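You operate a simulated robot arm through the tools that you are given. There is no shell and no other tool. Be economical: measure what you need, move in short steps, check, and stop when the job is done.

You run a simulated two-armed robot. Do the job below in one go: nothing can be reset, and whatever is moved stays where it is left.

JOB
Shut and lock the lid, spin both frames dry at 200 RPM, switch off.
Fine: one whole run, wait till the basket is still, dial back at 0, main switch OFF; nothing dropped, broken or left on.
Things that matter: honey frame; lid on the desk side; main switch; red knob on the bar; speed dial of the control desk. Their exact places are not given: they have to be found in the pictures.

It is judged by the outcome, as a careful person would: the job done as asked, and still so three seconds after it is handed in. It fails if anything else is knocked over, pushed out of place, dropped, spilled or broken. A push-on lid holds only when it is set on centred and level and pressed home; a screw cap is set on level and turned clockwise until tight.

ROBOT AND FRAMES
Two 7-joint arms with fingered hands on one trunk, on a base that drives. Base frame: it is fixed to the floor where the robot stands at the start and does not move with it; the origin is under the middle of the robot, x ahead of it, y to its left, z up. Lengths are in cm, angles in degrees, forces in N, time in s.
The left shoulder is at the start at [6.3, 18.6, 118.1], the right one opposite. With the tool pointing down near the work surface each hand reaches from about 10 to 78 cm from the robot's upright axis, wherever it stands, measured 20 degrees to its own side. Places, roughly: lid on the desk side [90, 0, 110]; main switch [70, -60, 90]; red knob on the bar [70, 0, 100]; speed dial of the control desk [50, -80, 90]. Payload 3.6 kg a hand.
The tool frame of a hand sits at the grasp point between the pads (the TCP): z along the fingers, y along the line on which they close. The tips reach 2.6 cm beyond it. The gripper opens to 8.8 cm. The gripper's body begins 3 cm behind the TCP. The gripper is a hand of 3 fingers: y runs from the thumb to the fingers, the wrist lies at [-1.7, -9.8, -16.4] in the tool frame, and closing takes about 1.5 s.
Orientation is told as [roll, pitch, yaw] about the base's x, y, z axes, in that order, counted from this pose: with the fingers straight down and the wrist toward the robot, the tool's x, y and z point along [0, 1, 0], [1, 0, 0] and [0, 0, -1] of the base frame.

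CONTROLS
- The arms move only by the tool play_rows. It takes "left_motion", "right_motion" or both (then of equal length, played together; a hand with none holds still); each is a list of rows, each a list of 7 numbers: the shift along the base's x, y, z in cm, then the turn, a rotation vector about the base's x, y, z in degrees, then the gripper command, from -1 (shut) to 1 (fully open), values between in proportion. In form: [[x, y, z, wx, wy, wz, claw], ...]. A call has 1 to 8 rows; each row shifts and turns the commanded pose from where the row before left it. Rows are played at 5 a second. More than 5 cm and 8.6 degrees between two rows, or a gripper value outside its range, and nothing of the call is played. A pose out of reach is approached as far as the arm can. The call stops where the force on the tool passes 60 N (or 10 N more than at its start, if that is more) or the arm is blocked; 0.2 s more then pass. The fingers move at their own pace (about 15.3 cm/s each) and stop on an object; they squeeze with about 24 N. The grip force told is the motor's: it shows also when the fingers shut on nothing. Time passes only in rows, and 0.2 s behind the last, so rows that do not move let the fingers close. It gives the time, the measured TCP pose, the force on the tool (base axes), the opening and the grip force at its end, in the units of the frame above (readings bear some noise), with the torque about the TCP (base axes, N m) and any sound that the robot's microphone picked up.
- Cameras (640 x 400 px; columns grow to the right, rows downward): "scene" is now at [22.27, -4.68, 114.47]; the picture's right is [-0.56, -0.83, 0.00], its down [0.18, -0.12, -0.98] and it looks along [0.81, -0.55, 0.22] (base axes); focal length 214 px, centre (320, 200). "left" rides on the left gripper at [-5.6, -8, -10.2] in its tool frame; the picture's right is [-0.73, -0.32, 0.60], its down [0.62, -0.67, 0.41] and it looks along [0.27, 0.68, 0.69] (tool axes); focal length 247 px, centre (320, 200). "right" rides on the right gripper at [5.6, -8, -10.2] in its tool frame; the picture's right is [-0.73, 0.32, -0.60], its down [-0.62, -0.67, 0.41] and it looks along [-0.27, 0.68, 0.69] (tool axes); focal length 247 px, centre (320, 200).
- snapshot(camera): a new picture of that camera. The clock stands still meanwhile.
- lift_body(by): slides the trunk up (or, below 0, down) by that many cm; the arms and the scene camera ride with it, the base frame stays. It gives what a move gives, with no picture.
- roll_base(legs): drives the robot by 1 to 6 legs, each [ahead, left, turn to the left] in cm, cm and degrees, along the robot's own axes; the way and the turn of a leg run together, so that a leg with both is an arc; at most 150 cm and 180 degrees a leg. The arms and the cameras ride along, it lands a little off, and it stops where it bumps. It gives what a move gives.
- grasp_type(shape, hand): the hand has 3 fingers and takes this shape, open, in about a second: jaw (thumb against the fingers, like two jaws); tri (thumb and two fingers); tip (a fingertip pinch); poke (one finger out to press); point (the index stretched); flat (the hand flat); cup (the hand cupped); fist (a fist). The gripper value then closes the fingers along that shape, each until it touches; the sizes above hold for jaw. It gives what a move gives, with no picture.
- turn_head(pan, tilt): turns the head with the scene camera to pan (to the left, within 60 degrees either way) and tilt (down, from -29 to 69), counted from straight ahead of the robot. It gives what a move gives.
- measure_at(camera, pixels): for up to 12 pixels [column, row] of the newest picture of that camera ("zoom" is the newest enlarged one), the place [x, y, z] in the base frame of the surface seen there, good to about 0.3 cm. The clock stands still meanwhile.
- enlarge(camera, box): a new picture of the part [left, top, right, bottom] of that camera's present view, enlarged. The clock stands still meanwhile.
- sign_off(): hands the job in; it is judged then, once.

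Keep the steps short. Do not move on a guess: measure, check each grasp and each placing, and mend mistakes. In all there are 80 turns and 70 pictures (those below and enlarged ones count). Leave the grippers open and the arms clear of the work at the hand-in unless told otherwise, and finish with a single line.

The tools are called as a command line: name --argument value ..., lists and objects as JSON in quotes. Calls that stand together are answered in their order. play_rows: Moves the arms, as the interface text tells. Its arguments: {"type":"object","properties":{"left_motion":{"type":"array","items":{"type":"array","items":{"type":"number"}}},"right_motion":{"type":"array","items":{"type":"array","items":{"type":"number"}}}},"required":[]} The other tools are called the same way: lift_body (by) slides the trunk up or down; grasp_type (shape, hand) gives the hand a shape; roll_base (legs) drives the base; turn_head (pan, tilt) turns the head that bears the scene camera; snapshot (camera) takes a picture; measure_at (camera, pixels) gives the place of the surface under pixels of a picture; enlarge (camera, box) takes an enlarged picture of a part of a camera's view; sign_off () hands the job in.

At the start:

```text
clock: 0.0
left_eef_pos: [47.68, -1.98, 146.13]
left_tool_rot: [-0.1, 0.1, 0.0]
left_wrist_force: [0.0, 0.4, -0.2]
left_moment: [-0.02, -0.02, 0.0]
left_opening: 8.79
left_grasp_force: 0.0
left_shape: jaw
right_eef_pos: [28.53, -37.7, 152.28]
right_tool_rot: [0.1, 0.1, -0.1]
right_wrist_force: [1.0, 0.6, 0.7]
right_moment: [-0.03, -0.02, -0.01]
right_opening: 8.76
right_grasp_force: 0.1
right_shape: jaw
trunk travel left (down, up): [-32.5, 43.2]
robot x, y, heading: [0.12, -0.15, -0.1]
head pan, tilt: [-34.4, -12.7]
```

scene: 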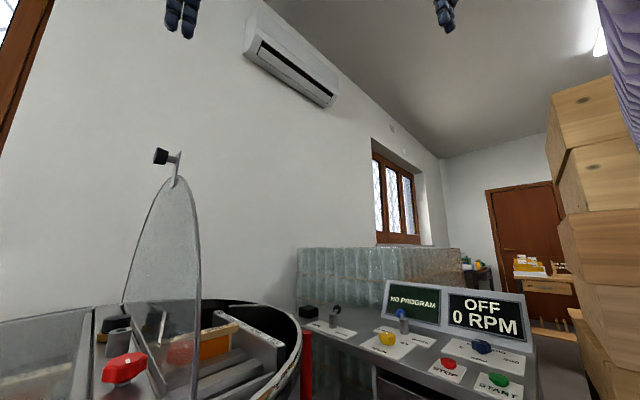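
right: 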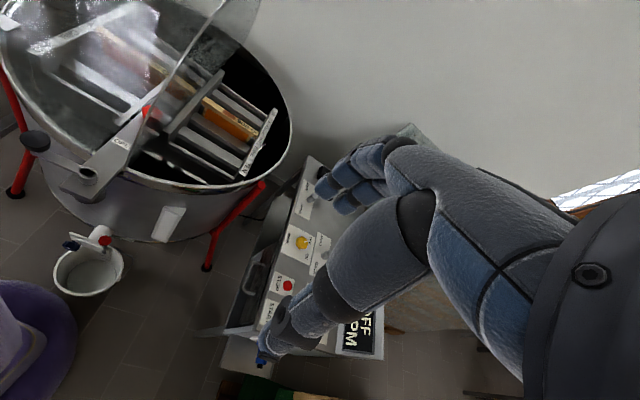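
left: 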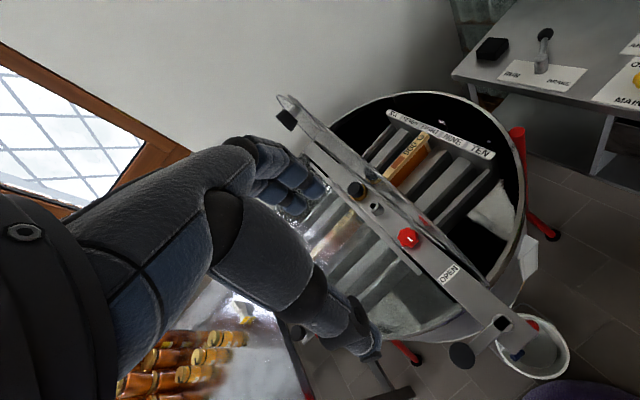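

I see an extractor with one half-lid standing open and a control desk to the right. I'll tilt the head down to see both properly.

turn_head --pan -30 --tilt 25

snapshot --camera "scene"

enlarge --camera "left" --box '[260, 60, 580, 380]'

```text
clock: 1.0
left_eef_pos: [47.52, -1.97, 145.98]
left_tool_rot: [-0.1, 0.1, -0.1]
left_wrist_force: [0.5, 0.5, 1.0]
left_moment: [0.01, -0.01, -0.01]
left_opening: 8.75
left_grasp_force: 0.0
left_shape: jaw
right_eef_pos: [28.41, -37.74, 152.31]
right_tool_rot: [0.0, -0.1, -0.1]
right_wrist_force: [0.0, -0.2, -0.2]
right_moment: [0.0, 0.0, -0.01]
right_opening: 8.78
right_grasp_force: 0.0
right_shape: jaw
trunk travel left (down, up): [-32.5, 43.2]
robot x, y, heading: [0.09, 0.07, -0.1]
head pan, tilt: [-30.0, 25.0]
```

```text
66 pictures are left
```

scene: 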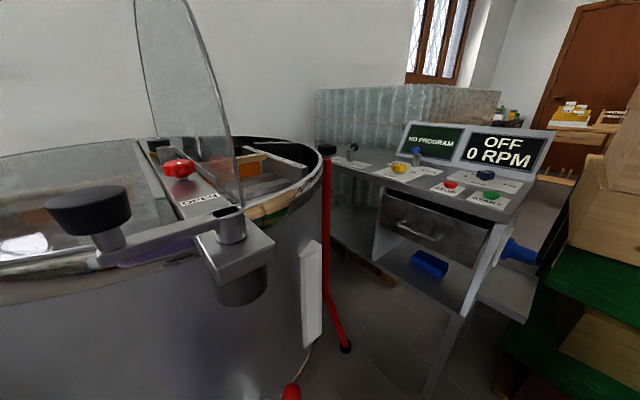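

```text
1.25 times, centred on (420, 220) of left
```

zoom: 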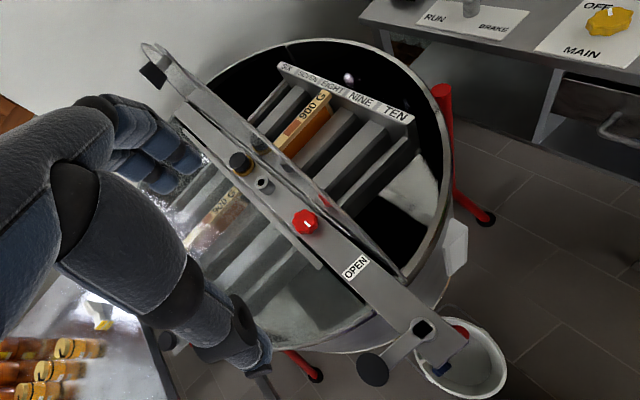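

Next I'll read the desk labels and the bar close up.

enlarge --camera "scene" --box '[320, 110, 560, 260]'

enlarge --camera "scene" --box '[20, 100, 340, 300]'

lift_body --by 30

turn_head --pan -25 --tilt 45

snapshot --camera "scene"

```text
2.67 times, centred on (440, 185) of scene
```

zoom: 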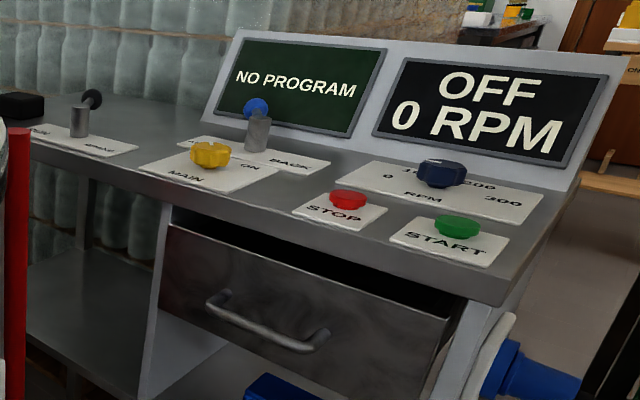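

```text
2.00 times, centred on (180, 200) of scene
```

zoom: 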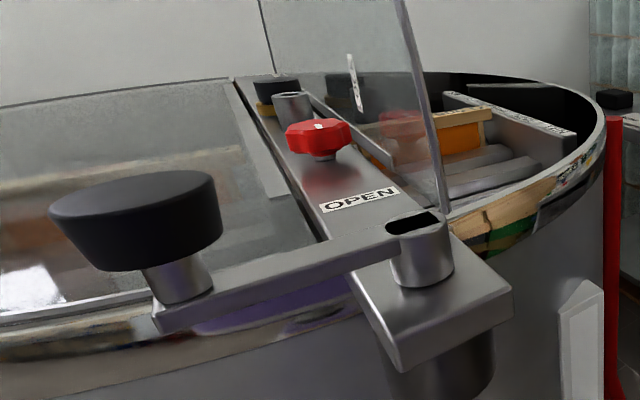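

```text
clock: 4.0
left_eef_pos: [41.0, -1.89, 179.95]
left_tool_rot: [0.1, -5.6, 0.1]
left_wrist_force: [0.3, 0.1, -0.1]
left_moment: [0.02, -0.01, -0.01]
left_opening: 8.76
left_grasp_force: 0.1
left_shape: jaw
right_eef_pos: [28.36, -37.76, 182.31]
right_tool_rot: [0.0, 0.0, 0.0]
right_wrist_force: [0.2, -0.3, -0.4]
right_moment: [0.01, 0.01, 0.05]
right_opening: 8.79
right_grasp_force: 0.0
right_shape: jaw
trunk travel left (down, up): [-62.5, 13.2]
robot x, y, heading: [-0.1, 0.64, -0.2]
head pan, tilt: [-30.0, 25.0]
```

```text
clock: 4.9
left_eef_pos: [40.98, -1.85, 180.1]
left_tool_rot: [0.0, -5.6, 0.1]
left_wrist_force: [0.2, -0.7, 0.8]
left_moment: [0.04, -0.03, 0.02]
left_opening: 8.77
left_grasp_force: 0.1
left_shape: jaw
right_eef_pos: [28.41, -37.64, 182.31]
right_tool_rot: [0.0, 0.1, 0.0]
right_wrist_force: [0.8, -0.1, -0.4]
right_moment: [-0.01, -0.03, 0.01]
right_opening: 8.76
right_grasp_force: 0.0
right_shape: jaw
trunk travel left (down, up): [-62.5, 13.2]
robot x, y, heading: [-0.29, -0.04, -0.2]
head pan, tilt: [-25.0, 45.0]
```

```text
62 pictures are left
```

scene: 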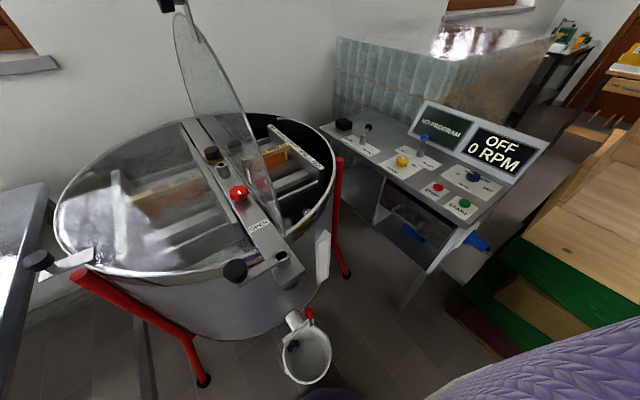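

enlarge --camera "scene" --box '[150, 90, 340, 209]'

enlarge --camera "scene" --box '[320, 90, 560, 240]'

enlarge --camera "scene" --box '[200, 170, 360, 390]'

snapshot --camera "left"

snapshot --camera "right"

```text
3.36 times, centred on (245, 150) of scene
```

zoom: 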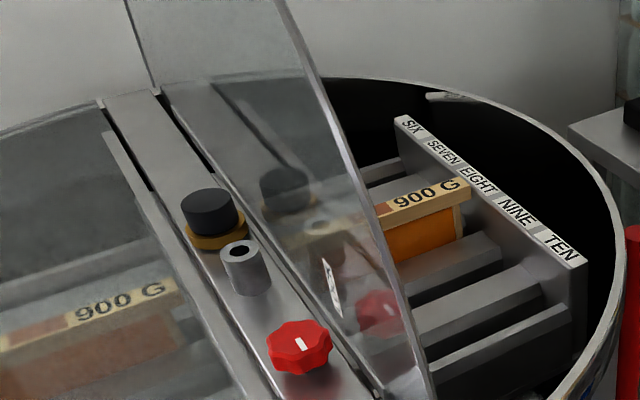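

```text
2.67 times, centred on (440, 165) of scene
```

zoom: 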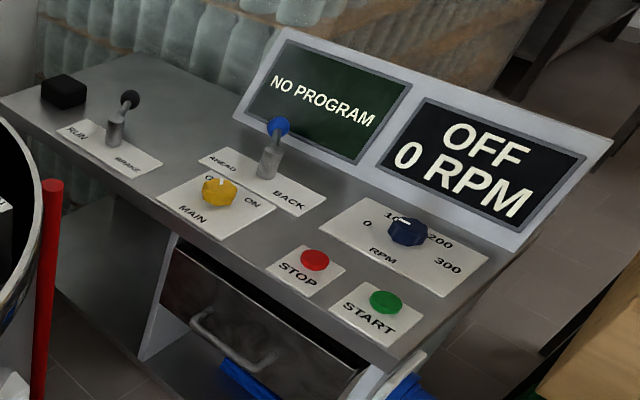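

```text
1.82 times, centred on (280, 280) of scene
```

zoom: 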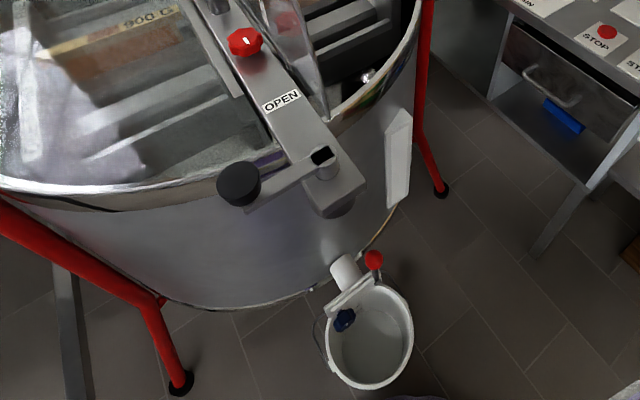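

```text
58 pictures are left
```

left: 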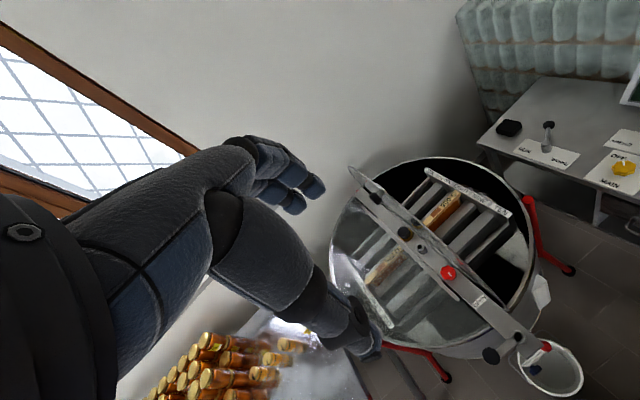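

```text
57 pictures are left
```

right: 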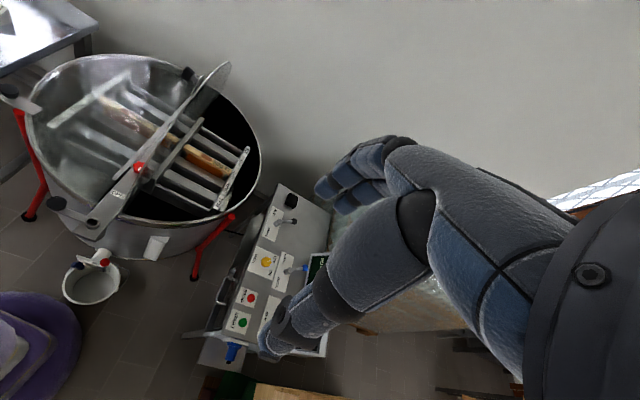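

Measuring the key points in the scene picture: lid edge, red knob, post, desk controls.

measure_at --camera "scene" --pixels '[[167, 6], [186, 15], [239, 190], [257, 226], [212, 152], [222, 170], [187, 122], [283, 258], [235, 270], [324, 180], [265, 210], [38, 260]]'

measure_at --camera "scene" --pixels '[[368, 127], [363, 138], [403, 161], [423, 137], [422, 147], [438, 187], [464, 203], [473, 176], [380, 152], [344, 125], [480, 215], [415, 205]]'

turn_head --pan -15 --tilt 25

snapshot --camera "scene"

```text
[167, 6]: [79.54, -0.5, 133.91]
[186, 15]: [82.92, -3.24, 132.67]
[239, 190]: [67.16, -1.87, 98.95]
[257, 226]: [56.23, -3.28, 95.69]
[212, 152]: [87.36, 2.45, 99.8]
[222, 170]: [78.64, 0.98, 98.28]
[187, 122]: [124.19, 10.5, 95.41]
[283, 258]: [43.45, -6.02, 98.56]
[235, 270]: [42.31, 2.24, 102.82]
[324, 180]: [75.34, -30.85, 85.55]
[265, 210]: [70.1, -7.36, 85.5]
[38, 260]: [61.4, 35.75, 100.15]
```

```text
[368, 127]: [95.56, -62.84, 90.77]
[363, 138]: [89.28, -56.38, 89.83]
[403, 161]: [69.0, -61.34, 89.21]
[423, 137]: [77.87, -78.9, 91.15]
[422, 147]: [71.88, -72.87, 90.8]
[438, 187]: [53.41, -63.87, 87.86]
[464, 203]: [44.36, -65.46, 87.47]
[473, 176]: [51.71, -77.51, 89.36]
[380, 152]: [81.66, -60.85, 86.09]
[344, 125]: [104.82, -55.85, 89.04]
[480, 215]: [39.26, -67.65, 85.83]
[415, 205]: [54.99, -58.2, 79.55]
```

```text
clock: 5.7
left_eef_pos: [41.11, -1.95, 179.99]
left_tool_rot: [0.1, -5.5, 0.2]
left_wrist_force: [0.1, 0.7, 1.0]
left_moment: [-0.01, -0.03, 0.01]
left_opening: 8.77
left_grasp_force: 0.1
left_shape: jaw
right_eef_pos: [28.43, -37.72, 182.29]
right_tool_rot: [0.0, 0.0, 0.0]
right_wrist_force: [0.5, 0.3, 0.0]
right_moment: [0.0, -0.01, 0.01]
right_opening: 8.77
right_grasp_force: 0.1
right_shape: jaw
trunk travel left (down, up): [-62.5, 13.2]
robot x, y, heading: [-0.1, 0.26, -0.0]
head pan, tilt: [-15.0, 25.0]
```

```text
56 pictures are left
```

scene: 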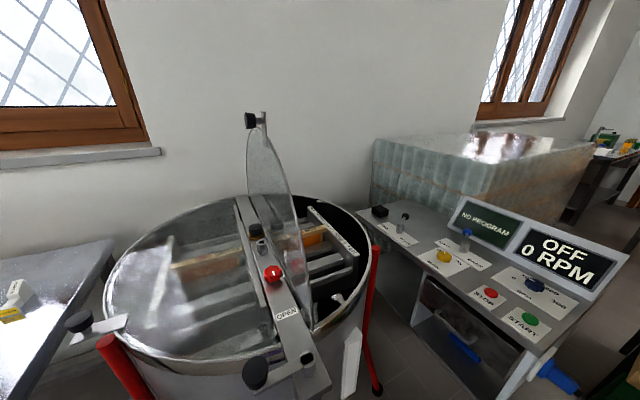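

enlarge --camera "scene" --box '[200, 100, 380, 340]'

measure_at --camera "scene" --pixels '[[250, 120], [256, 122], [264, 112], [263, 130], [248, 150], [290, 300], [300, 230], [238, 198], [247, 196], [273, 273], [308, 358], [365, 255]]'

```text
1.67 times, centred on (290, 220) of scene
```

zoom: 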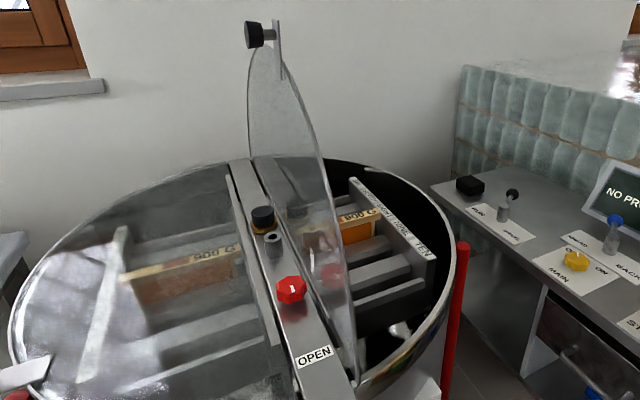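

```text
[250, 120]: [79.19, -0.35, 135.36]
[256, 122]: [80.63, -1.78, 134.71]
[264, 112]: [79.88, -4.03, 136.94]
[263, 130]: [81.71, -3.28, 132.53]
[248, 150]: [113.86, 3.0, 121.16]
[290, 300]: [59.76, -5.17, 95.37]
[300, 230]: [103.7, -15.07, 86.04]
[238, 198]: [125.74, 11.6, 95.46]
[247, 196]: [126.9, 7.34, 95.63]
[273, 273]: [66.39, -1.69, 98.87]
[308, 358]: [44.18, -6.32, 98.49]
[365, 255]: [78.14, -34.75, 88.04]
```

Lid hinge lies along the bar and its knob stands at about (80,-1,135). Before driving I check the floor around the bucket and my base.

turn_head --pan -25 --tilt 69

snapshot --camera "scene"

```text
clock: 6.8
left_eef_pos: [41.02, -1.86, 179.87]
left_tool_rot: [0.0, -5.5, 0.0]
left_wrist_force: [-0.2, 0.2, 0.1]
left_moment: [0.02, 0.0, 0.01]
left_opening: 8.75
left_grasp_force: 0.1
left_shape: jaw
right_eef_pos: [28.48, -37.76, 182.29]
right_tool_rot: [0.0, 0.0, 0.0]
right_wrist_force: [-0.7, 0.6, -0.5]
right_moment: [0.03, 0.01, 0.0]
right_opening: 8.76
right_grasp_force: 0.0
right_shape: jaw
trunk travel left (down, up): [-62.5, 13.2]
robot x, y, heading: [0.14, -0.27, 0.2]
head pan, tilt: [-25.0, 68.8]
```

```text
54 pictures are left
```

scene: 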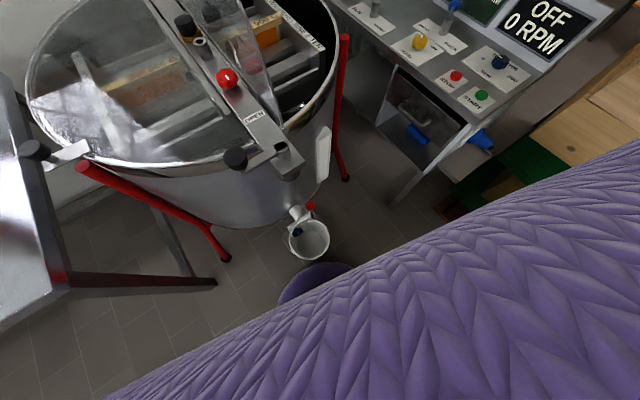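

measure_at --camera "scene" --pixels '[[320, 222], [328, 238], [320, 259], [292, 240], [330, 270], [290, 295], [405, 203], [347, 178], [440, 213], [475, 185], [325, 140], [226, 260]]'

enlarge --camera "scene" --box '[330, 0, 570, 150]'

```text
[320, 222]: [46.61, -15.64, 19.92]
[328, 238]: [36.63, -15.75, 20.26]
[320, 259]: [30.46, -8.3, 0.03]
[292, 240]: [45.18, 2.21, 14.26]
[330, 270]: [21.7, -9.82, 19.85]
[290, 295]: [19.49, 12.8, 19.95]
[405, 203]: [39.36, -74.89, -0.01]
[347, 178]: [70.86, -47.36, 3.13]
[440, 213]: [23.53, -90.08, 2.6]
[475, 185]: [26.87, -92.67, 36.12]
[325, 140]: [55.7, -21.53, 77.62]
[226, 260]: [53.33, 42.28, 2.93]
```

```text
2.67 times, centred on (450, 75) of scene
```

zoom: 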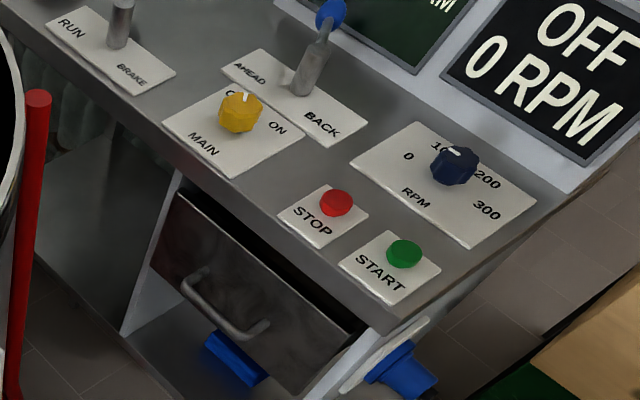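

The base front is at about x 23 and the bucket is around (40,-7). A stance near (24,-40) reaches lid, knob and desk. First I check the hive stack on the right.

turn_head --pan -60 --tilt 35

snapshot --camera "scene"

```text
clock: 7.8
left_eef_pos: [40.99, -1.99, 179.96]
left_tool_rot: [0.0, -5.5, 0.1]
left_wrist_force: [-0.2, -0.7, 0.7]
left_moment: [-0.02, 0.02, 0.04]
left_opening: 8.76
left_grasp_force: 0.0
left_shape: jaw
right_eef_pos: [28.36, -37.67, 182.31]
right_tool_rot: [0.1, 0.0, 0.0]
right_wrist_force: [0.3, 0.0, 0.4]
right_moment: [0.04, 0.0, 0.0]
right_opening: 8.77
right_grasp_force: 0.0
right_shape: jaw
trunk travel left (down, up): [-62.5, 13.2]
robot x, y, heading: [-0.08, -0.2, -0.0]
head pan, tilt: [-60.0, 35.0]
```

```text
52 pictures are left
```

scene: 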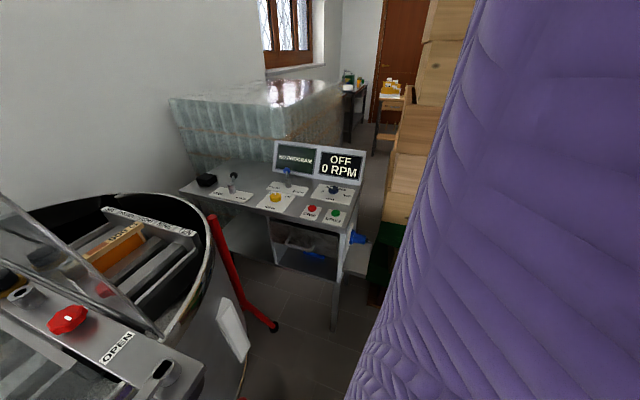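

measure_at --camera "scene" --pixels '[[372, 280], [395, 210], [400, 170], [430, 80], [445, 20], [340, 320], [460, 100], [370, 380], [420, 310], [500, 200]]'

```text
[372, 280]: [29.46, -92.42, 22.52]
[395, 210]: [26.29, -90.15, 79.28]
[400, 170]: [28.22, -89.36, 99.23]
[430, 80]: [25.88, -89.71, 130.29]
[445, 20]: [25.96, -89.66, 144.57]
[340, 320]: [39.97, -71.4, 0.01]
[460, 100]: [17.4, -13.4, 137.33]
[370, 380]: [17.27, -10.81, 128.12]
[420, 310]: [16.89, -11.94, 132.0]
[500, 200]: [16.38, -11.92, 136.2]
```

Hive face is at y≈-90; clear. I drive right 38, then ahead 20.

roll_base --legs '[[0, -38, 0], [20, 0, 0]]'

turn_head --pan 15 --tilt 30

snapshot --camera "scene"

```text
clock: 11.3
left_eef_pos: [57.41, -39.74, 179.94]
left_tool_rot: [0.0, -5.5, 0.3]
left_wrist_force: [0.7, -0.5, 0.6]
left_moment: [-0.02, 0.04, -0.04]
left_opening: 8.77
left_grasp_force: 0.0
left_shape: jaw
right_eef_pos: [45.02, -75.71, 182.3]
right_tool_rot: [0.0, 0.0, 0.2]
right_wrist_force: [-0.4, -0.3, 0.1]
right_moment: [0.01, 0.08, 0.0]
right_opening: 8.78
right_grasp_force: 0.1
right_shape: jaw
trunk travel left (down, up): [-62.5, 13.2]
robot x, y, heading: [16.47, -37.87, 0.2]
head pan, tilt: [-60.0, 35.0]
stopped in leg 2: the robot was blocked; the commanded pose is now the measured one
```

```text
clock: 12.8
left_eef_pos: [57.22, -39.93, 180.01]
left_tool_rot: [0.1, -5.7, 0.3]
left_wrist_force: [-0.9, 0.7, 0.1]
left_moment: [-0.03, 0.01, 0.0]
left_opening: 8.77
left_grasp_force: 0.0
left_shape: jaw
right_eef_pos: [44.71, -75.77, 182.39]
right_tool_rot: [-0.1, -0.2, 0.2]
right_wrist_force: [-1.0, -0.1, -1.0]
right_moment: [0.0, 0.0, 0.03]
right_opening: 8.77
right_grasp_force: 0.1
right_shape: jaw
trunk travel left (down, up): [-62.5, 13.2]
robot x, y, heading: [16.2, -38.07, 0.5]
head pan, tilt: [15.0, 30.0]
```

```text
51 pictures are left
```

scene: 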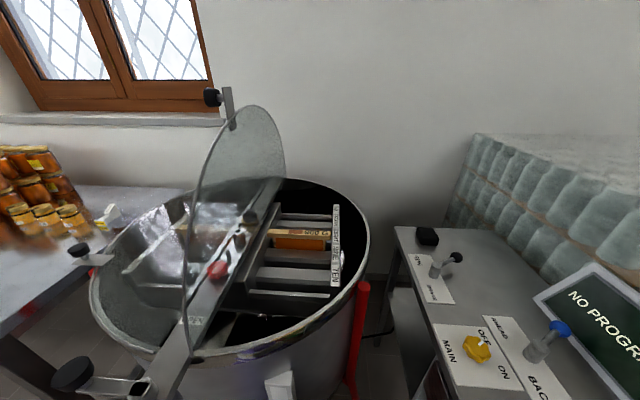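

Blocked at x 16.5; I look what the base touched.

roll_base --legs '[[-1.5, 0, 0]]'

turn_head --pan 0 --tilt 69

snapshot --camera "scene"

```text
clock: 13.5
left_eef_pos: [56.28, -39.91, 179.93]
left_tool_rot: [0.0, -5.4, 0.3]
left_wrist_force: [1.4, 0.2, -0.3]
left_moment: [0.0, 0.06, -0.05]
left_opening: 8.8
left_grasp_force: 0.1
left_shape: jaw
right_eef_pos: [43.85, -75.65, 182.31]
right_tool_rot: [0.0, 0.1, 0.2]
right_wrist_force: [0.1, 0.2, -1.0]
right_moment: [-0.02, 0.03, -0.01]
right_opening: 8.81
right_grasp_force: 0.0
right_shape: jaw
trunk travel left (down, up): [-62.5, 13.2]
robot x, y, heading: [14.75, -38.03, 0.5]
head pan, tilt: [15.0, 30.0]
```

```text
clock: 14.6
left_eef_pos: [55.85, -39.87, 180.11]
left_tool_rot: [0.1, -5.5, 0.3]
left_wrist_force: [0.5, 0.5, 0.1]
left_moment: [0.0, 0.0, -0.01]
left_opening: 8.78
left_grasp_force: 0.1
left_shape: jaw
right_eef_pos: [43.4, -75.78, 182.38]
right_tool_rot: [0.0, -0.1, 0.2]
right_wrist_force: [0.3, -0.4, 0.2]
right_moment: [0.0, 0.04, 0.0]
right_opening: 8.79
right_grasp_force: 0.1
right_shape: jaw
trunk travel left (down, up): [-62.5, 13.2]
robot x, y, heading: [14.77, -38.53, 0.1]
head pan, tilt: [0.0, 68.8]
```

```text
50 pictures are left
```

scene: 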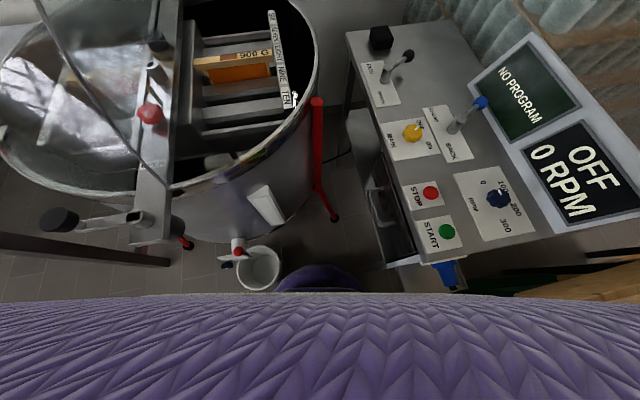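

measure_at --camera "scene" --pixels '[[280, 285], [320, 268], [356, 285], [276, 275], [260, 290], [240, 280], [262, 248], [447, 270], [440, 285], [430, 262], [395, 265], [345, 280]]'

enlarge --camera "scene" --box '[200, 180, 520, 300]'

enlarge --camera "scene" --box '[340, 20, 550, 252]'

```text
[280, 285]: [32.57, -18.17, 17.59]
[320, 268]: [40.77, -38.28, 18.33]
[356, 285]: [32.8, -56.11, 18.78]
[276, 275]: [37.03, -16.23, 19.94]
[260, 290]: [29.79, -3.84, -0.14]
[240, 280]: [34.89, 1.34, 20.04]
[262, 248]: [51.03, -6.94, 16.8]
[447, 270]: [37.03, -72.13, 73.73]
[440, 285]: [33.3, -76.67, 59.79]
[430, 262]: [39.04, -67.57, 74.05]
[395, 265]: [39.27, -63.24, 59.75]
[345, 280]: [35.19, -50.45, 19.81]
```

```text
2.00 times, centred on (360, 240) of scene
```

zoom: 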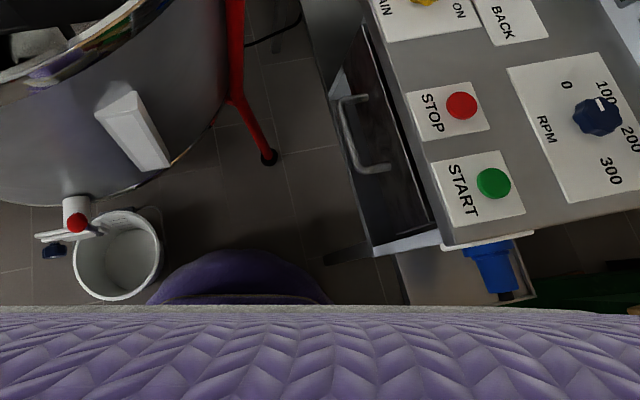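

```text
1.72 times, centred on (445, 136) of scene
```

zoom: 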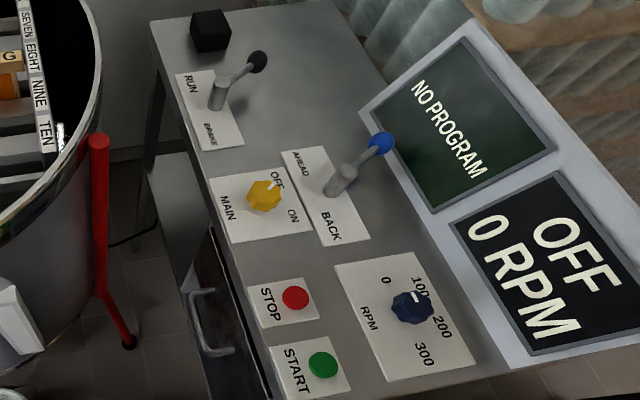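

turn_head --pan -60 --tilt 20

snapshot --camera "scene"

```text
clock: 15.9
left_eef_pos: [55.77, -39.88, 180.06]
left_tool_rot: [0.0, -5.6, 0.3]
left_wrist_force: [-0.4, 0.1, 0.0]
left_moment: [-0.01, -0.01, 0.01]
left_opening: 8.79
left_grasp_force: 0.0
left_shape: jaw
right_eef_pos: [43.32, -75.67, 182.28]
right_tool_rot: [0.0, -0.2, 0.2]
right_wrist_force: [-1.0, -0.2, 0.3]
right_moment: [-0.01, -0.01, -0.01]
right_opening: 8.79
right_grasp_force: 0.0
right_shape: jaw
trunk travel left (down, up): [-62.5, 13.2]
robot x, y, heading: [14.95, -38.0, 0.1]
head pan, tilt: [-60.0, 20.0]
```

```text
47 pictures are left
```

scene: 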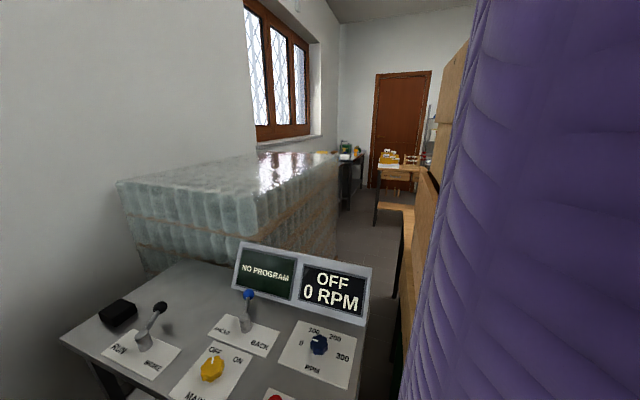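

The cause is not visible from here. I turn the right hand to the right so its camera shows my right elbow side and the hives.

play_rows --right_motion '[[-1, 2, 0, 0, 0, -8, 1], [-1, 2, 0, 0, 0, -8, 1], [-1, 2, 0, 0, 0, -8, 1], [-1, 2, 0, 0, 0, -8, 1], [-1, 2, 0, 0, 0, -8, 1], [-1, 2, 0, 0, 0, -8, 1]]'

snapshot --camera "right"

```text
clock: 17.3
left_eef_pos: [55.76, -39.8, 180.04]
left_tool_rot: [0.0, -5.6, 0.3]
left_wrist_force: [0.1, 0.6, 0.4]
left_moment: [0.02, 0.01, -0.01]
left_opening: 8.77
left_grasp_force: 0.1
left_shape: jaw
right_eef_pos: [38.08, -67.59, 175.04]
right_tool_rot: [0.2, -0.2, -47.8]
right_wrist_force: [0.8, -0.2, 0.6]
right_moment: [0.0, 0.0, -0.02]
right_opening: 8.78
right_grasp_force: 0.1
right_shape: jaw
right hand out of reach, approached as far as the arm can: row 4, 5, 6
trunk travel left (down, up): [-62.5, 13.2]
robot x, y, heading: [14.9, -37.91, 0.0]
head pan, tilt: [-60.0, 20.0]
```

```text
46 pictures are left
```

right: 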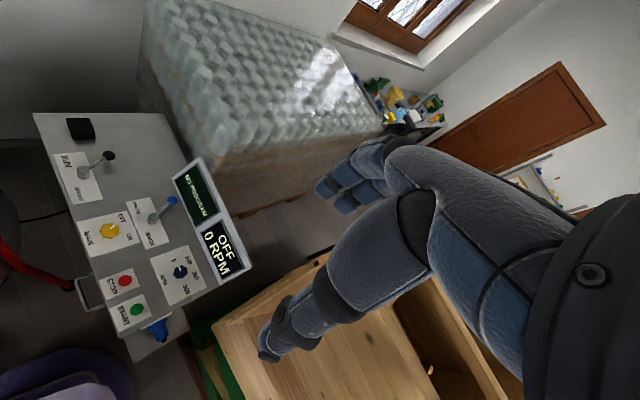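

measure_at --camera "right" --pixels '[[217, 325], [325, 258], [240, 370], [420, 290], [330, 350], [375, 260], [470, 380], [60, 375], [190, 330], [400, 330]]'

```text
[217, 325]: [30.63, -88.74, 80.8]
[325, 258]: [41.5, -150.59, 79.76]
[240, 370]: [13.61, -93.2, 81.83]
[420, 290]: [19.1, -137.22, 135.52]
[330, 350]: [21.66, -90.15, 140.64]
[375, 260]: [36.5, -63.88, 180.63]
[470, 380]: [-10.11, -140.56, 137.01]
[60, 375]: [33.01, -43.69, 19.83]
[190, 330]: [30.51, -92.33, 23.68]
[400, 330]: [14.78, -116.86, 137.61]
```

The hive face is at y −90 near my right elbow, the likely blocker. The hand is tucked now; I try ahead gently.

roll_base --legs '[[4, 0, 0]]'

```text
clock: 18.1
left_eef_pos: [57.44, -39.81, 180.24]
left_tool_rot: [0.1, -5.8, 0.4]
left_wrist_force: [0.0, 0.0, 0.5]
left_moment: [0.0, 0.0, -0.01]
left_opening: 8.78
left_grasp_force: 0.1
left_shape: jaw
right_eef_pos: [39.55, -67.79, 175.19]
right_tool_rot: [0.3, -0.4, -47.6]
right_wrist_force: [0.4, 1.1, -0.2]
right_moment: [0.01, -0.01, 0.0]
right_opening: 8.79
right_grasp_force: 0.1
right_shape: jaw
trunk travel left (down, up): [-62.5, 13.2]
robot x, y, heading: [16.49, -38.22, 0.0]
head pan, tilt: [-60.0, 20.0]
stopped in leg 1: the robot was blocked; the commanded pose is now the measured one
```

Same stop, so not the arm. I try a line 4 cm further right, away from the bucket.

roll_base --legs '[[-2, 0, 0], [0, -4, 0], [8, 0, 0]]'

```text
clock: 20.0
left_eef_pos: [62.3, -44.44, 179.85]
left_tool_rot: [0.2, -5.2, -1.2]
left_wrist_force: [1.0, 0.0, -0.4]
left_moment: [0.03, 0.06, 0.01]
left_opening: 8.75
left_grasp_force: 0.1
left_shape: jaw
right_eef_pos: [43.78, -71.67, 174.8]
right_tool_rot: [0.0, 0.2, -49.3]
right_wrist_force: [0.2, -1.7, 0.0]
right_moment: [0.04, 0.08, -0.01]
right_opening: 8.8
right_grasp_force: 0.1
right_shape: jaw
trunk travel left (down, up): [-62.5, 13.2]
robot x, y, heading: [20.45, -41.2, -1.3]
head pan, tilt: [-60.0, 20.0]
```

Now at (20.5,-41.2). Check the bucket is untouched and see the lid.

turn_head --pan 20 --tilt 40

snapshot --camera "scene"

measure_at --camera "scene" --pixels '[[320, 200]]'

```text
clock: 21.6
left_eef_pos: [61.27, -43.81, 180.12]
left_tool_rot: [0.1, -5.6, -1.3]
left_wrist_force: [0.6, -0.3, -0.5]
left_moment: [-0.03, -0.01, 0.01]
left_opening: 8.81
left_grasp_force: 0.0
left_shape: jaw
right_eef_pos: [42.91, -71.17, 175.03]
right_tool_rot: [0.1, 0.0, -49.3]
right_wrist_force: [-0.8, -0.3, -0.7]
right_moment: [0.0, 0.01, 0.02]
right_opening: 8.77
right_grasp_force: 0.1
right_shape: jaw
trunk travel left (down, up): [-62.5, 13.2]
robot x, y, heading: [20.65, -40.94, -1.3]
head pan, tilt: [20.0, 40.0]
```

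```text
45 pictures are left
```

scene: 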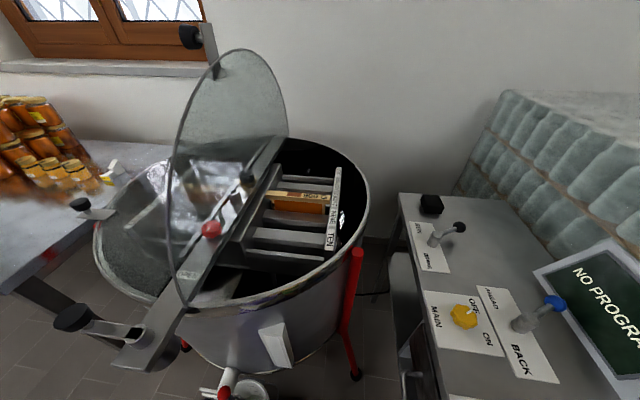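

```text
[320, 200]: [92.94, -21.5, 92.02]
```

enlarge --camera "scene" --box '[150, 10, 310, 110]'

measure_at --camera "zoom" --pixels '[[130, 110], [170, 110], [150, 70], [150, 145], [205, 110], [240, 60], [245, 150], [262, 240], [265, 275], [420, 180], [540, 390], [200, 85]]'

measure_at --camera "scene" --pixels '[[183, 297], [283, 137], [211, 229], [75, 317], [130, 333], [145, 350], [195, 300], [277, 143], [248, 178], [368, 210], [333, 145], [335, 270]]'

```text
4.00 times, centred on (230, 60) of scene
```

zoom: 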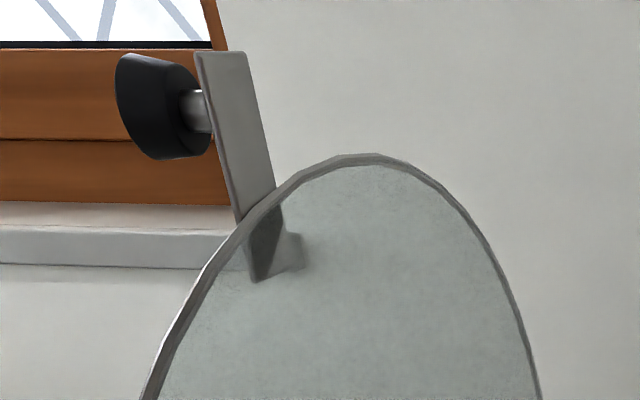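

```text
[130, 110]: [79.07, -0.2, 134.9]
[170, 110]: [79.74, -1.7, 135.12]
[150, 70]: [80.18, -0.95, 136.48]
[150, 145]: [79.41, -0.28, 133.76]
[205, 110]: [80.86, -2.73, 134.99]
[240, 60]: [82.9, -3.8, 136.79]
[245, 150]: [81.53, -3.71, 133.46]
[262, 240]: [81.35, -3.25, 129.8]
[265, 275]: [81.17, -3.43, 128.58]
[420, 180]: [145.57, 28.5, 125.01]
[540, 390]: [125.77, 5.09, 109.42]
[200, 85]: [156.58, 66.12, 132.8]
```

```text
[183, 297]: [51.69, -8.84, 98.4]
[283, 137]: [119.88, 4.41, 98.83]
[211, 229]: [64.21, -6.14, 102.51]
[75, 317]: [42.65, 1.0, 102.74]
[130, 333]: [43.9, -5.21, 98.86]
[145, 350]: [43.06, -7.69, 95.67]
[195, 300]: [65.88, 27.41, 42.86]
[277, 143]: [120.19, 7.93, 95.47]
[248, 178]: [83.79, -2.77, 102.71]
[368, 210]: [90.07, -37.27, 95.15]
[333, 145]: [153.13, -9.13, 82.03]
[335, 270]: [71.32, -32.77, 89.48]
```

The lid knob centre is about (80.7,-0.9,135.2). The hinge line runs (51.7,-8.8) to (119.9,4.4), yaw 11°. After closing the knob should be near (88.5,-41.1,98.8). I bring the left hand above the knob, squared to the hinge.

play_rows --left_motion '[[1.8, 4.4, -1.5, 0, 0.7, 1.55, 1], [1.8, 4.4, -1.5, 0, 0.7, 1.55, 1], [1.8, 4.4, -1.5, 0, 0.7, 1.55, 1], [1.8, 4.4, -1.5, 0, 0.7, 1.55, 1], [1.8, 4.4, -1.5, 0, 0.7, 1.55, 1], [1.8, 4.4, -1.5, 0, 0.7, 1.55, 1], [1.8, 4.4, -1.5, 0, 0.7, 1.55, 1], [1.8, 4.4, -1.5, 0, 0.7, 1.55, 1]]'

```text
clock: 23.4
left_eef_pos: [76.13, -8.13, 168.03]
left_tool_rot: [0.6, 0.0, 11.1]
left_wrist_force: [0.3, 0.3, 0.6]
left_moment: [0.01, -0.03, 0.01]
left_opening: 8.81
left_grasp_force: 0.1
left_shape: jaw
right_eef_pos: [42.89, -71.15, 175.08]
right_tool_rot: [0.2, -0.1, -49.3]
right_wrist_force: [0.3, 0.3, -1.4]
right_moment: [0.03, 0.0, -0.04]
right_opening: 8.78
right_grasp_force: 0.1
right_shape: jaw
trunk travel left (down, up): [-62.5, 13.2]
robot x, y, heading: [20.8, -40.9, -1.4]
head pan, tilt: [20.0, 40.0]
```

play_rows --left_motion '[[0.92, 1.44, -2.5, 0, 0, 0, 1], [0.92, 1.44, -2.5, 0, 0, 0, 1], [0.92, 1.44, -2.5, 0, 0, 0, 1], [0.92, 1.44, -4.5, 0, 0, 0, 1], [0.92, 1.44, -4.5, 0, 0, 0, 1], [0, 0, -4.5, 0, 0, 0, 1], [0, 0, -4.5, 0, 0, 0, 1]]'

snapshot --camera "left"

enlarge --camera "scene" --box '[100, 0, 340, 150]'

```text
clock: 25.0
left_eef_pos: [80.23, -1.23, 142.62]
left_tool_rot: [0.5, -0.1, 11.3]
left_wrist_force: [-0.2, 0.1, -0.2]
left_moment: [0.0, 0.03, -0.03]
left_opening: 8.79
left_grasp_force: 0.0
left_shape: jaw
right_eef_pos: [42.79, -71.09, 175.06]
right_tool_rot: [0.2, -0.2, -49.3]
right_wrist_force: [-0.7, 0.0, -0.9]
right_moment: [-0.03, 0.01, -0.01]
right_opening: 8.78
right_grasp_force: 0.1
right_shape: jaw
trunk travel left (down, up): [-62.5, 13.2]
robot x, y, heading: [20.7, -40.98, -1.3]
head pan, tilt: [20.0, 40.0]
```

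```text
43 pictures are left
```

left: 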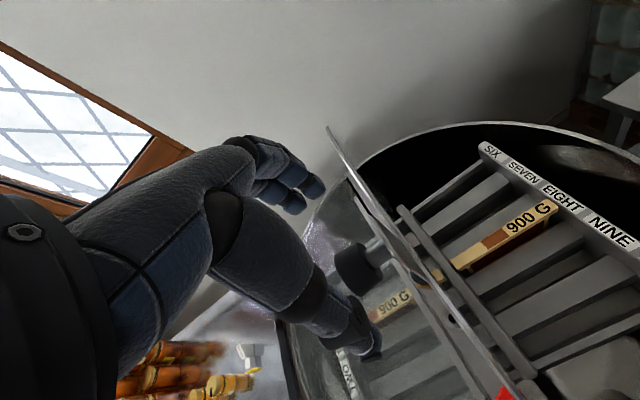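

```text
2.67 times, centred on (220, 75) of scene
```

zoom: 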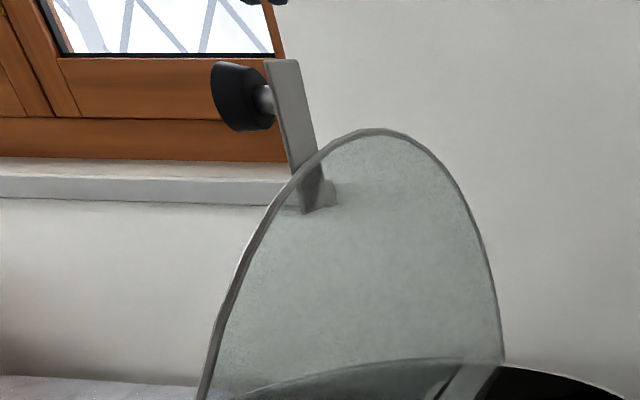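

Knob is centred below the grasp point. I descend to z 136.1 and close gently.

play_rows --left_motion '[[0.3, 0.2, -2.2, 0, 0, 0, 1], [0.1, 0.1, -2.2, 0, 0, 0, 1], [0, 0, -2.1, 0, 0, 0, 1], [0, 0, 0, 0, 0, 0, 1]]'

snapshot --camera "left"

enlarge --camera "scene" --box '[100, 0, 340, 150]'

```text
clock: 26.0
left_eef_pos: [80.99, -1.08, 135.99]
left_tool_rot: [0.5, -0.1, 11.2]
left_wrist_force: [-0.3, 0.5, -0.2]
left_moment: [0.02, 0.0, 0.01]
left_opening: 8.77
left_grasp_force: 0.1
left_shape: jaw
right_eef_pos: [42.84, -71.22, 175.05]
right_tool_rot: [0.3, -0.1, -49.2]
right_wrist_force: [0.4, -0.9, 0.0]
right_moment: [0.01, 0.01, 0.03]
right_opening: 8.79
right_grasp_force: 0.0
right_shape: jaw
trunk travel left (down, up): [-62.5, 13.2]
robot x, y, heading: [20.74, -41.12, -1.4]
head pan, tilt: [20.0, 40.0]
```

```text
41 pictures are left
```

left: 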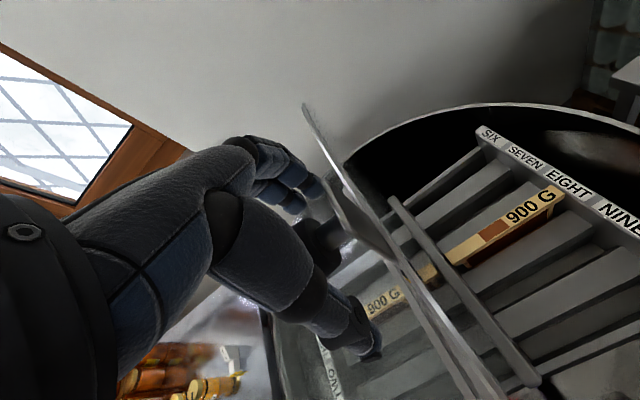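

```text
2.67 times, centred on (220, 75) of scene
```

zoom: 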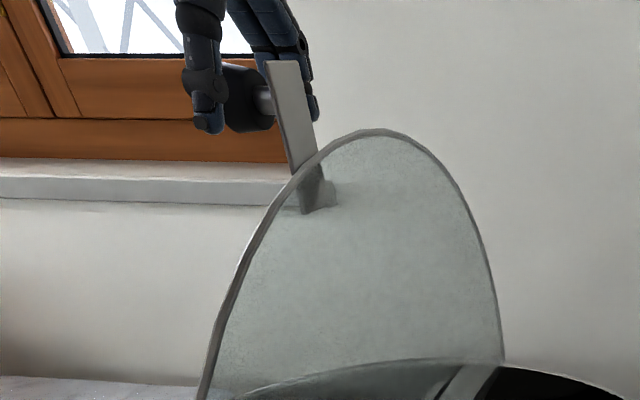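

Thumb and fingers straddle the knob. Close.

play_rows --left_motion '[[0, 0, 0, 0, 0, 0, -1], [0, 0, 0, 0, 0, 0, -1], [0, 0, 0, 0, 0, 0, -1], [0, 0, 0, 0, 0, 0, -1], [0, 0, 0, 0, 0, 0, -1], [0, 0, 0, 0, 0, 0, -1], [0, 0, 0, 0, 0, 0, -1], [0, 0, 0, 0, 0, 0, -1]]'

enlarge --camera "scene" --box '[100, 0, 340, 150]'

```text
clock: 27.8
left_eef_pos: [81.17, -1.06, 135.78]
left_tool_rot: [0.7, 0.0, 11.2]
left_wrist_force: [6.3, 0.4, -9.5]
left_moment: [-0.08, -0.06, -0.34]
left_opening: 2.22
left_grasp_force: 23.5
left_shape: jaw
right_eef_pos: [43.15, -71.13, 175.07]
right_tool_rot: [0.0, -0.1, -49.3]
right_wrist_force: [0.3, -0.1, 0.1]
right_moment: [0.0, -0.01, 0.02]
right_opening: 8.77
right_grasp_force: 0.0
right_shape: jaw
trunk travel left (down, up): [-62.5, 13.2]
robot x, y, heading: [20.43, -41.02, -1.1]
head pan, tilt: [20.0, 40.0]
```

```text
2.67 times, centred on (220, 75) of scene
```

zoom: 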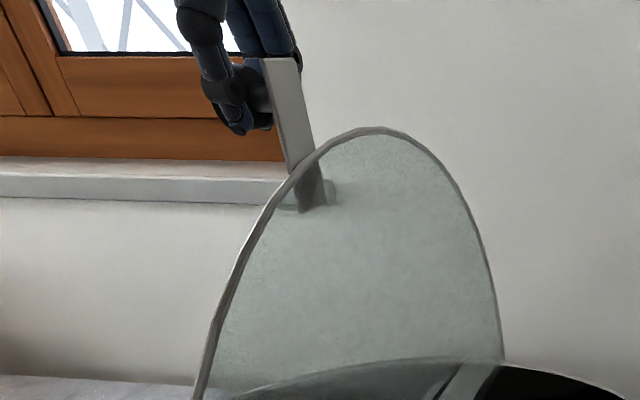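

Grip 2.2 cm at 23.5 N. Now I start the arc: 4 steps of 5° toward the desk.

play_rows --left_motion '[[0.64, -3.32, 0.05, 0, 0, 0, -1], [0.64, -3.31, -0.25, 0, 0, 0, -1], [0.63, -3.28, -0.53, 0, 0, 0, -1], [0.62, -3.22, -0.83, 0, 0, 0, -1]]'

snapshot --camera "scene"

```text
clock: 28.8
left_eef_pos: [83.65, -14.2, 134.13]
left_tool_rot: [0.6, 0.2, 11.2]
left_wrist_force: [3.2, 6.3, -15.0]
left_moment: [0.17, -0.03, -0.15]
left_opening: 2.15
left_grasp_force: 24.2
left_shape: jaw
right_eef_pos: [43.16, -70.94, 175.03]
right_tool_rot: [0.2, -0.1, -49.3]
right_wrist_force: [-0.1, -1.1, 0.4]
right_moment: [0.04, 0.01, 0.01]
right_opening: 8.78
right_grasp_force: 0.1
right_shape: jaw
trunk travel left (down, up): [-62.5, 13.2]
robot x, y, heading: [20.37, -40.93, -1.4]
head pan, tilt: [20.0, 40.0]
```

```text
38 pictures are left
```

scene: 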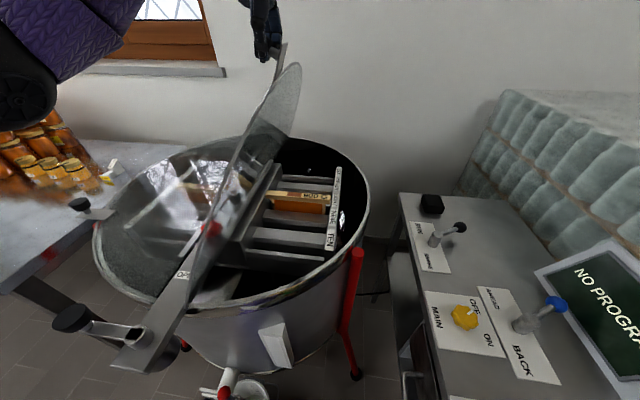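

The arc works, but the end would be out of reach with the trunk this high. I bring the lid back upright, release, and rise.

play_rows --left_motion '[[-0.62, 3.22, 0.83, 0, 0, 0, -1], [-0.63, 3.28, 0.53, 0, 0, 0, -1], [-0.64, 3.31, 0.25, 0, 0, 0, -1], [-0.64, 3.32, -0.05, 0, 0, 0, -1], [0, 0, 0, 0, 0, 0, -1], [0, 0, 0, 0, 0, 0, 1], [0, 0, 0, 0, 0, 0, 1], [0, 0, 0, 0, 0, 0, 1]]'

snapshot --camera "scene"

```text
clock: 30.6
left_eef_pos: [80.77, -1.06, 136.28]
left_tool_rot: [0.5, 0.0, 11.3]
left_wrist_force: [-1.1, 0.4, 0.2]
left_moment: [0.0, 0.0, -0.01]
left_opening: 8.77
left_grasp_force: 0.0
left_shape: jaw
right_eef_pos: [42.91, -71.08, 175.14]
right_tool_rot: [0.1, 0.0, -49.3]
right_wrist_force: [0.3, 0.5, 0.1]
right_moment: [0.01, -0.02, 0.0]
right_opening: 8.74
right_grasp_force: 0.1
right_shape: jaw
trunk travel left (down, up): [-62.5, 13.2]
robot x, y, heading: [20.51, -40.88, -1.2]
head pan, tilt: [20.0, 40.0]
```

```text
37 pictures are left
```

scene: 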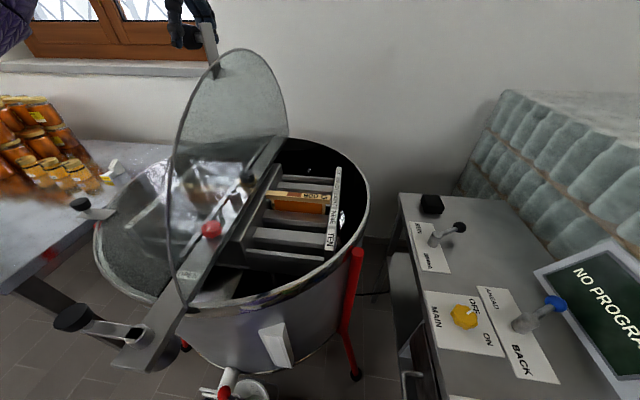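

Lid stands again. I raise the left hand 24 cm, then lower the trunk 24 cm.

play_rows --left_motion '[[0, 0, 3, 0, 0, 0, 1], [0, 0, 4.5, 0, 0, 0, 1], [0, 0, 4.5, 0, 0, 0, 1], [0, 0, 4.5, 0, 0, 0, 1], [0, 0, 4.5, 0, 0, 0, 1], [0, 0, 4, 0, 0, 0, 1]]'

lift_body --by -18

```text
clock: 32.0
left_eef_pos: [80.36, -1.43, 161.09]
left_tool_rot: [0.6, 0.0, 11.2]
left_wrist_force: [-0.2, -1.3, 0.0]
left_moment: [0.02, 0.01, -0.03]
left_opening: 8.74
left_grasp_force: 0.1
left_shape: jaw
right_eef_pos: [42.75, -71.31, 175.13]
right_tool_rot: [0.3, 0.0, -49.3]
right_wrist_force: [1.0, -0.8, 0.4]
right_moment: [0.05, 0.03, -0.01]
right_opening: 8.8
right_grasp_force: 0.0
right_shape: jaw
trunk travel left (down, up): [-62.5, 13.2]
robot x, y, heading: [20.05, -40.84, -1.3]
head pan, tilt: [20.0, 40.0]
```

```text
clock: 34.0
left_eef_pos: [80.78, -1.01, 143.05]
left_tool_rot: [0.5, -0.1, 11.1]
left_wrist_force: [-0.7, 0.0, 0.4]
left_moment: [0.01, 0.03, 0.01]
left_opening: 8.77
left_grasp_force: 0.0
left_shape: jaw
right_eef_pos: [42.87, -71.19, 157.05]
right_tool_rot: [0.4, -0.3, -49.2]
right_wrist_force: [0.5, -0.4, 0.2]
right_moment: [-0.02, -0.02, 0.0]
right_opening: 8.79
right_grasp_force: 0.1
right_shape: jaw
trunk travel left (down, up): [-44.5, 31.2]
robot x, y, heading: [20.5, -41.21, -1.4]
head pan, tilt: [20.0, 40.0]
```

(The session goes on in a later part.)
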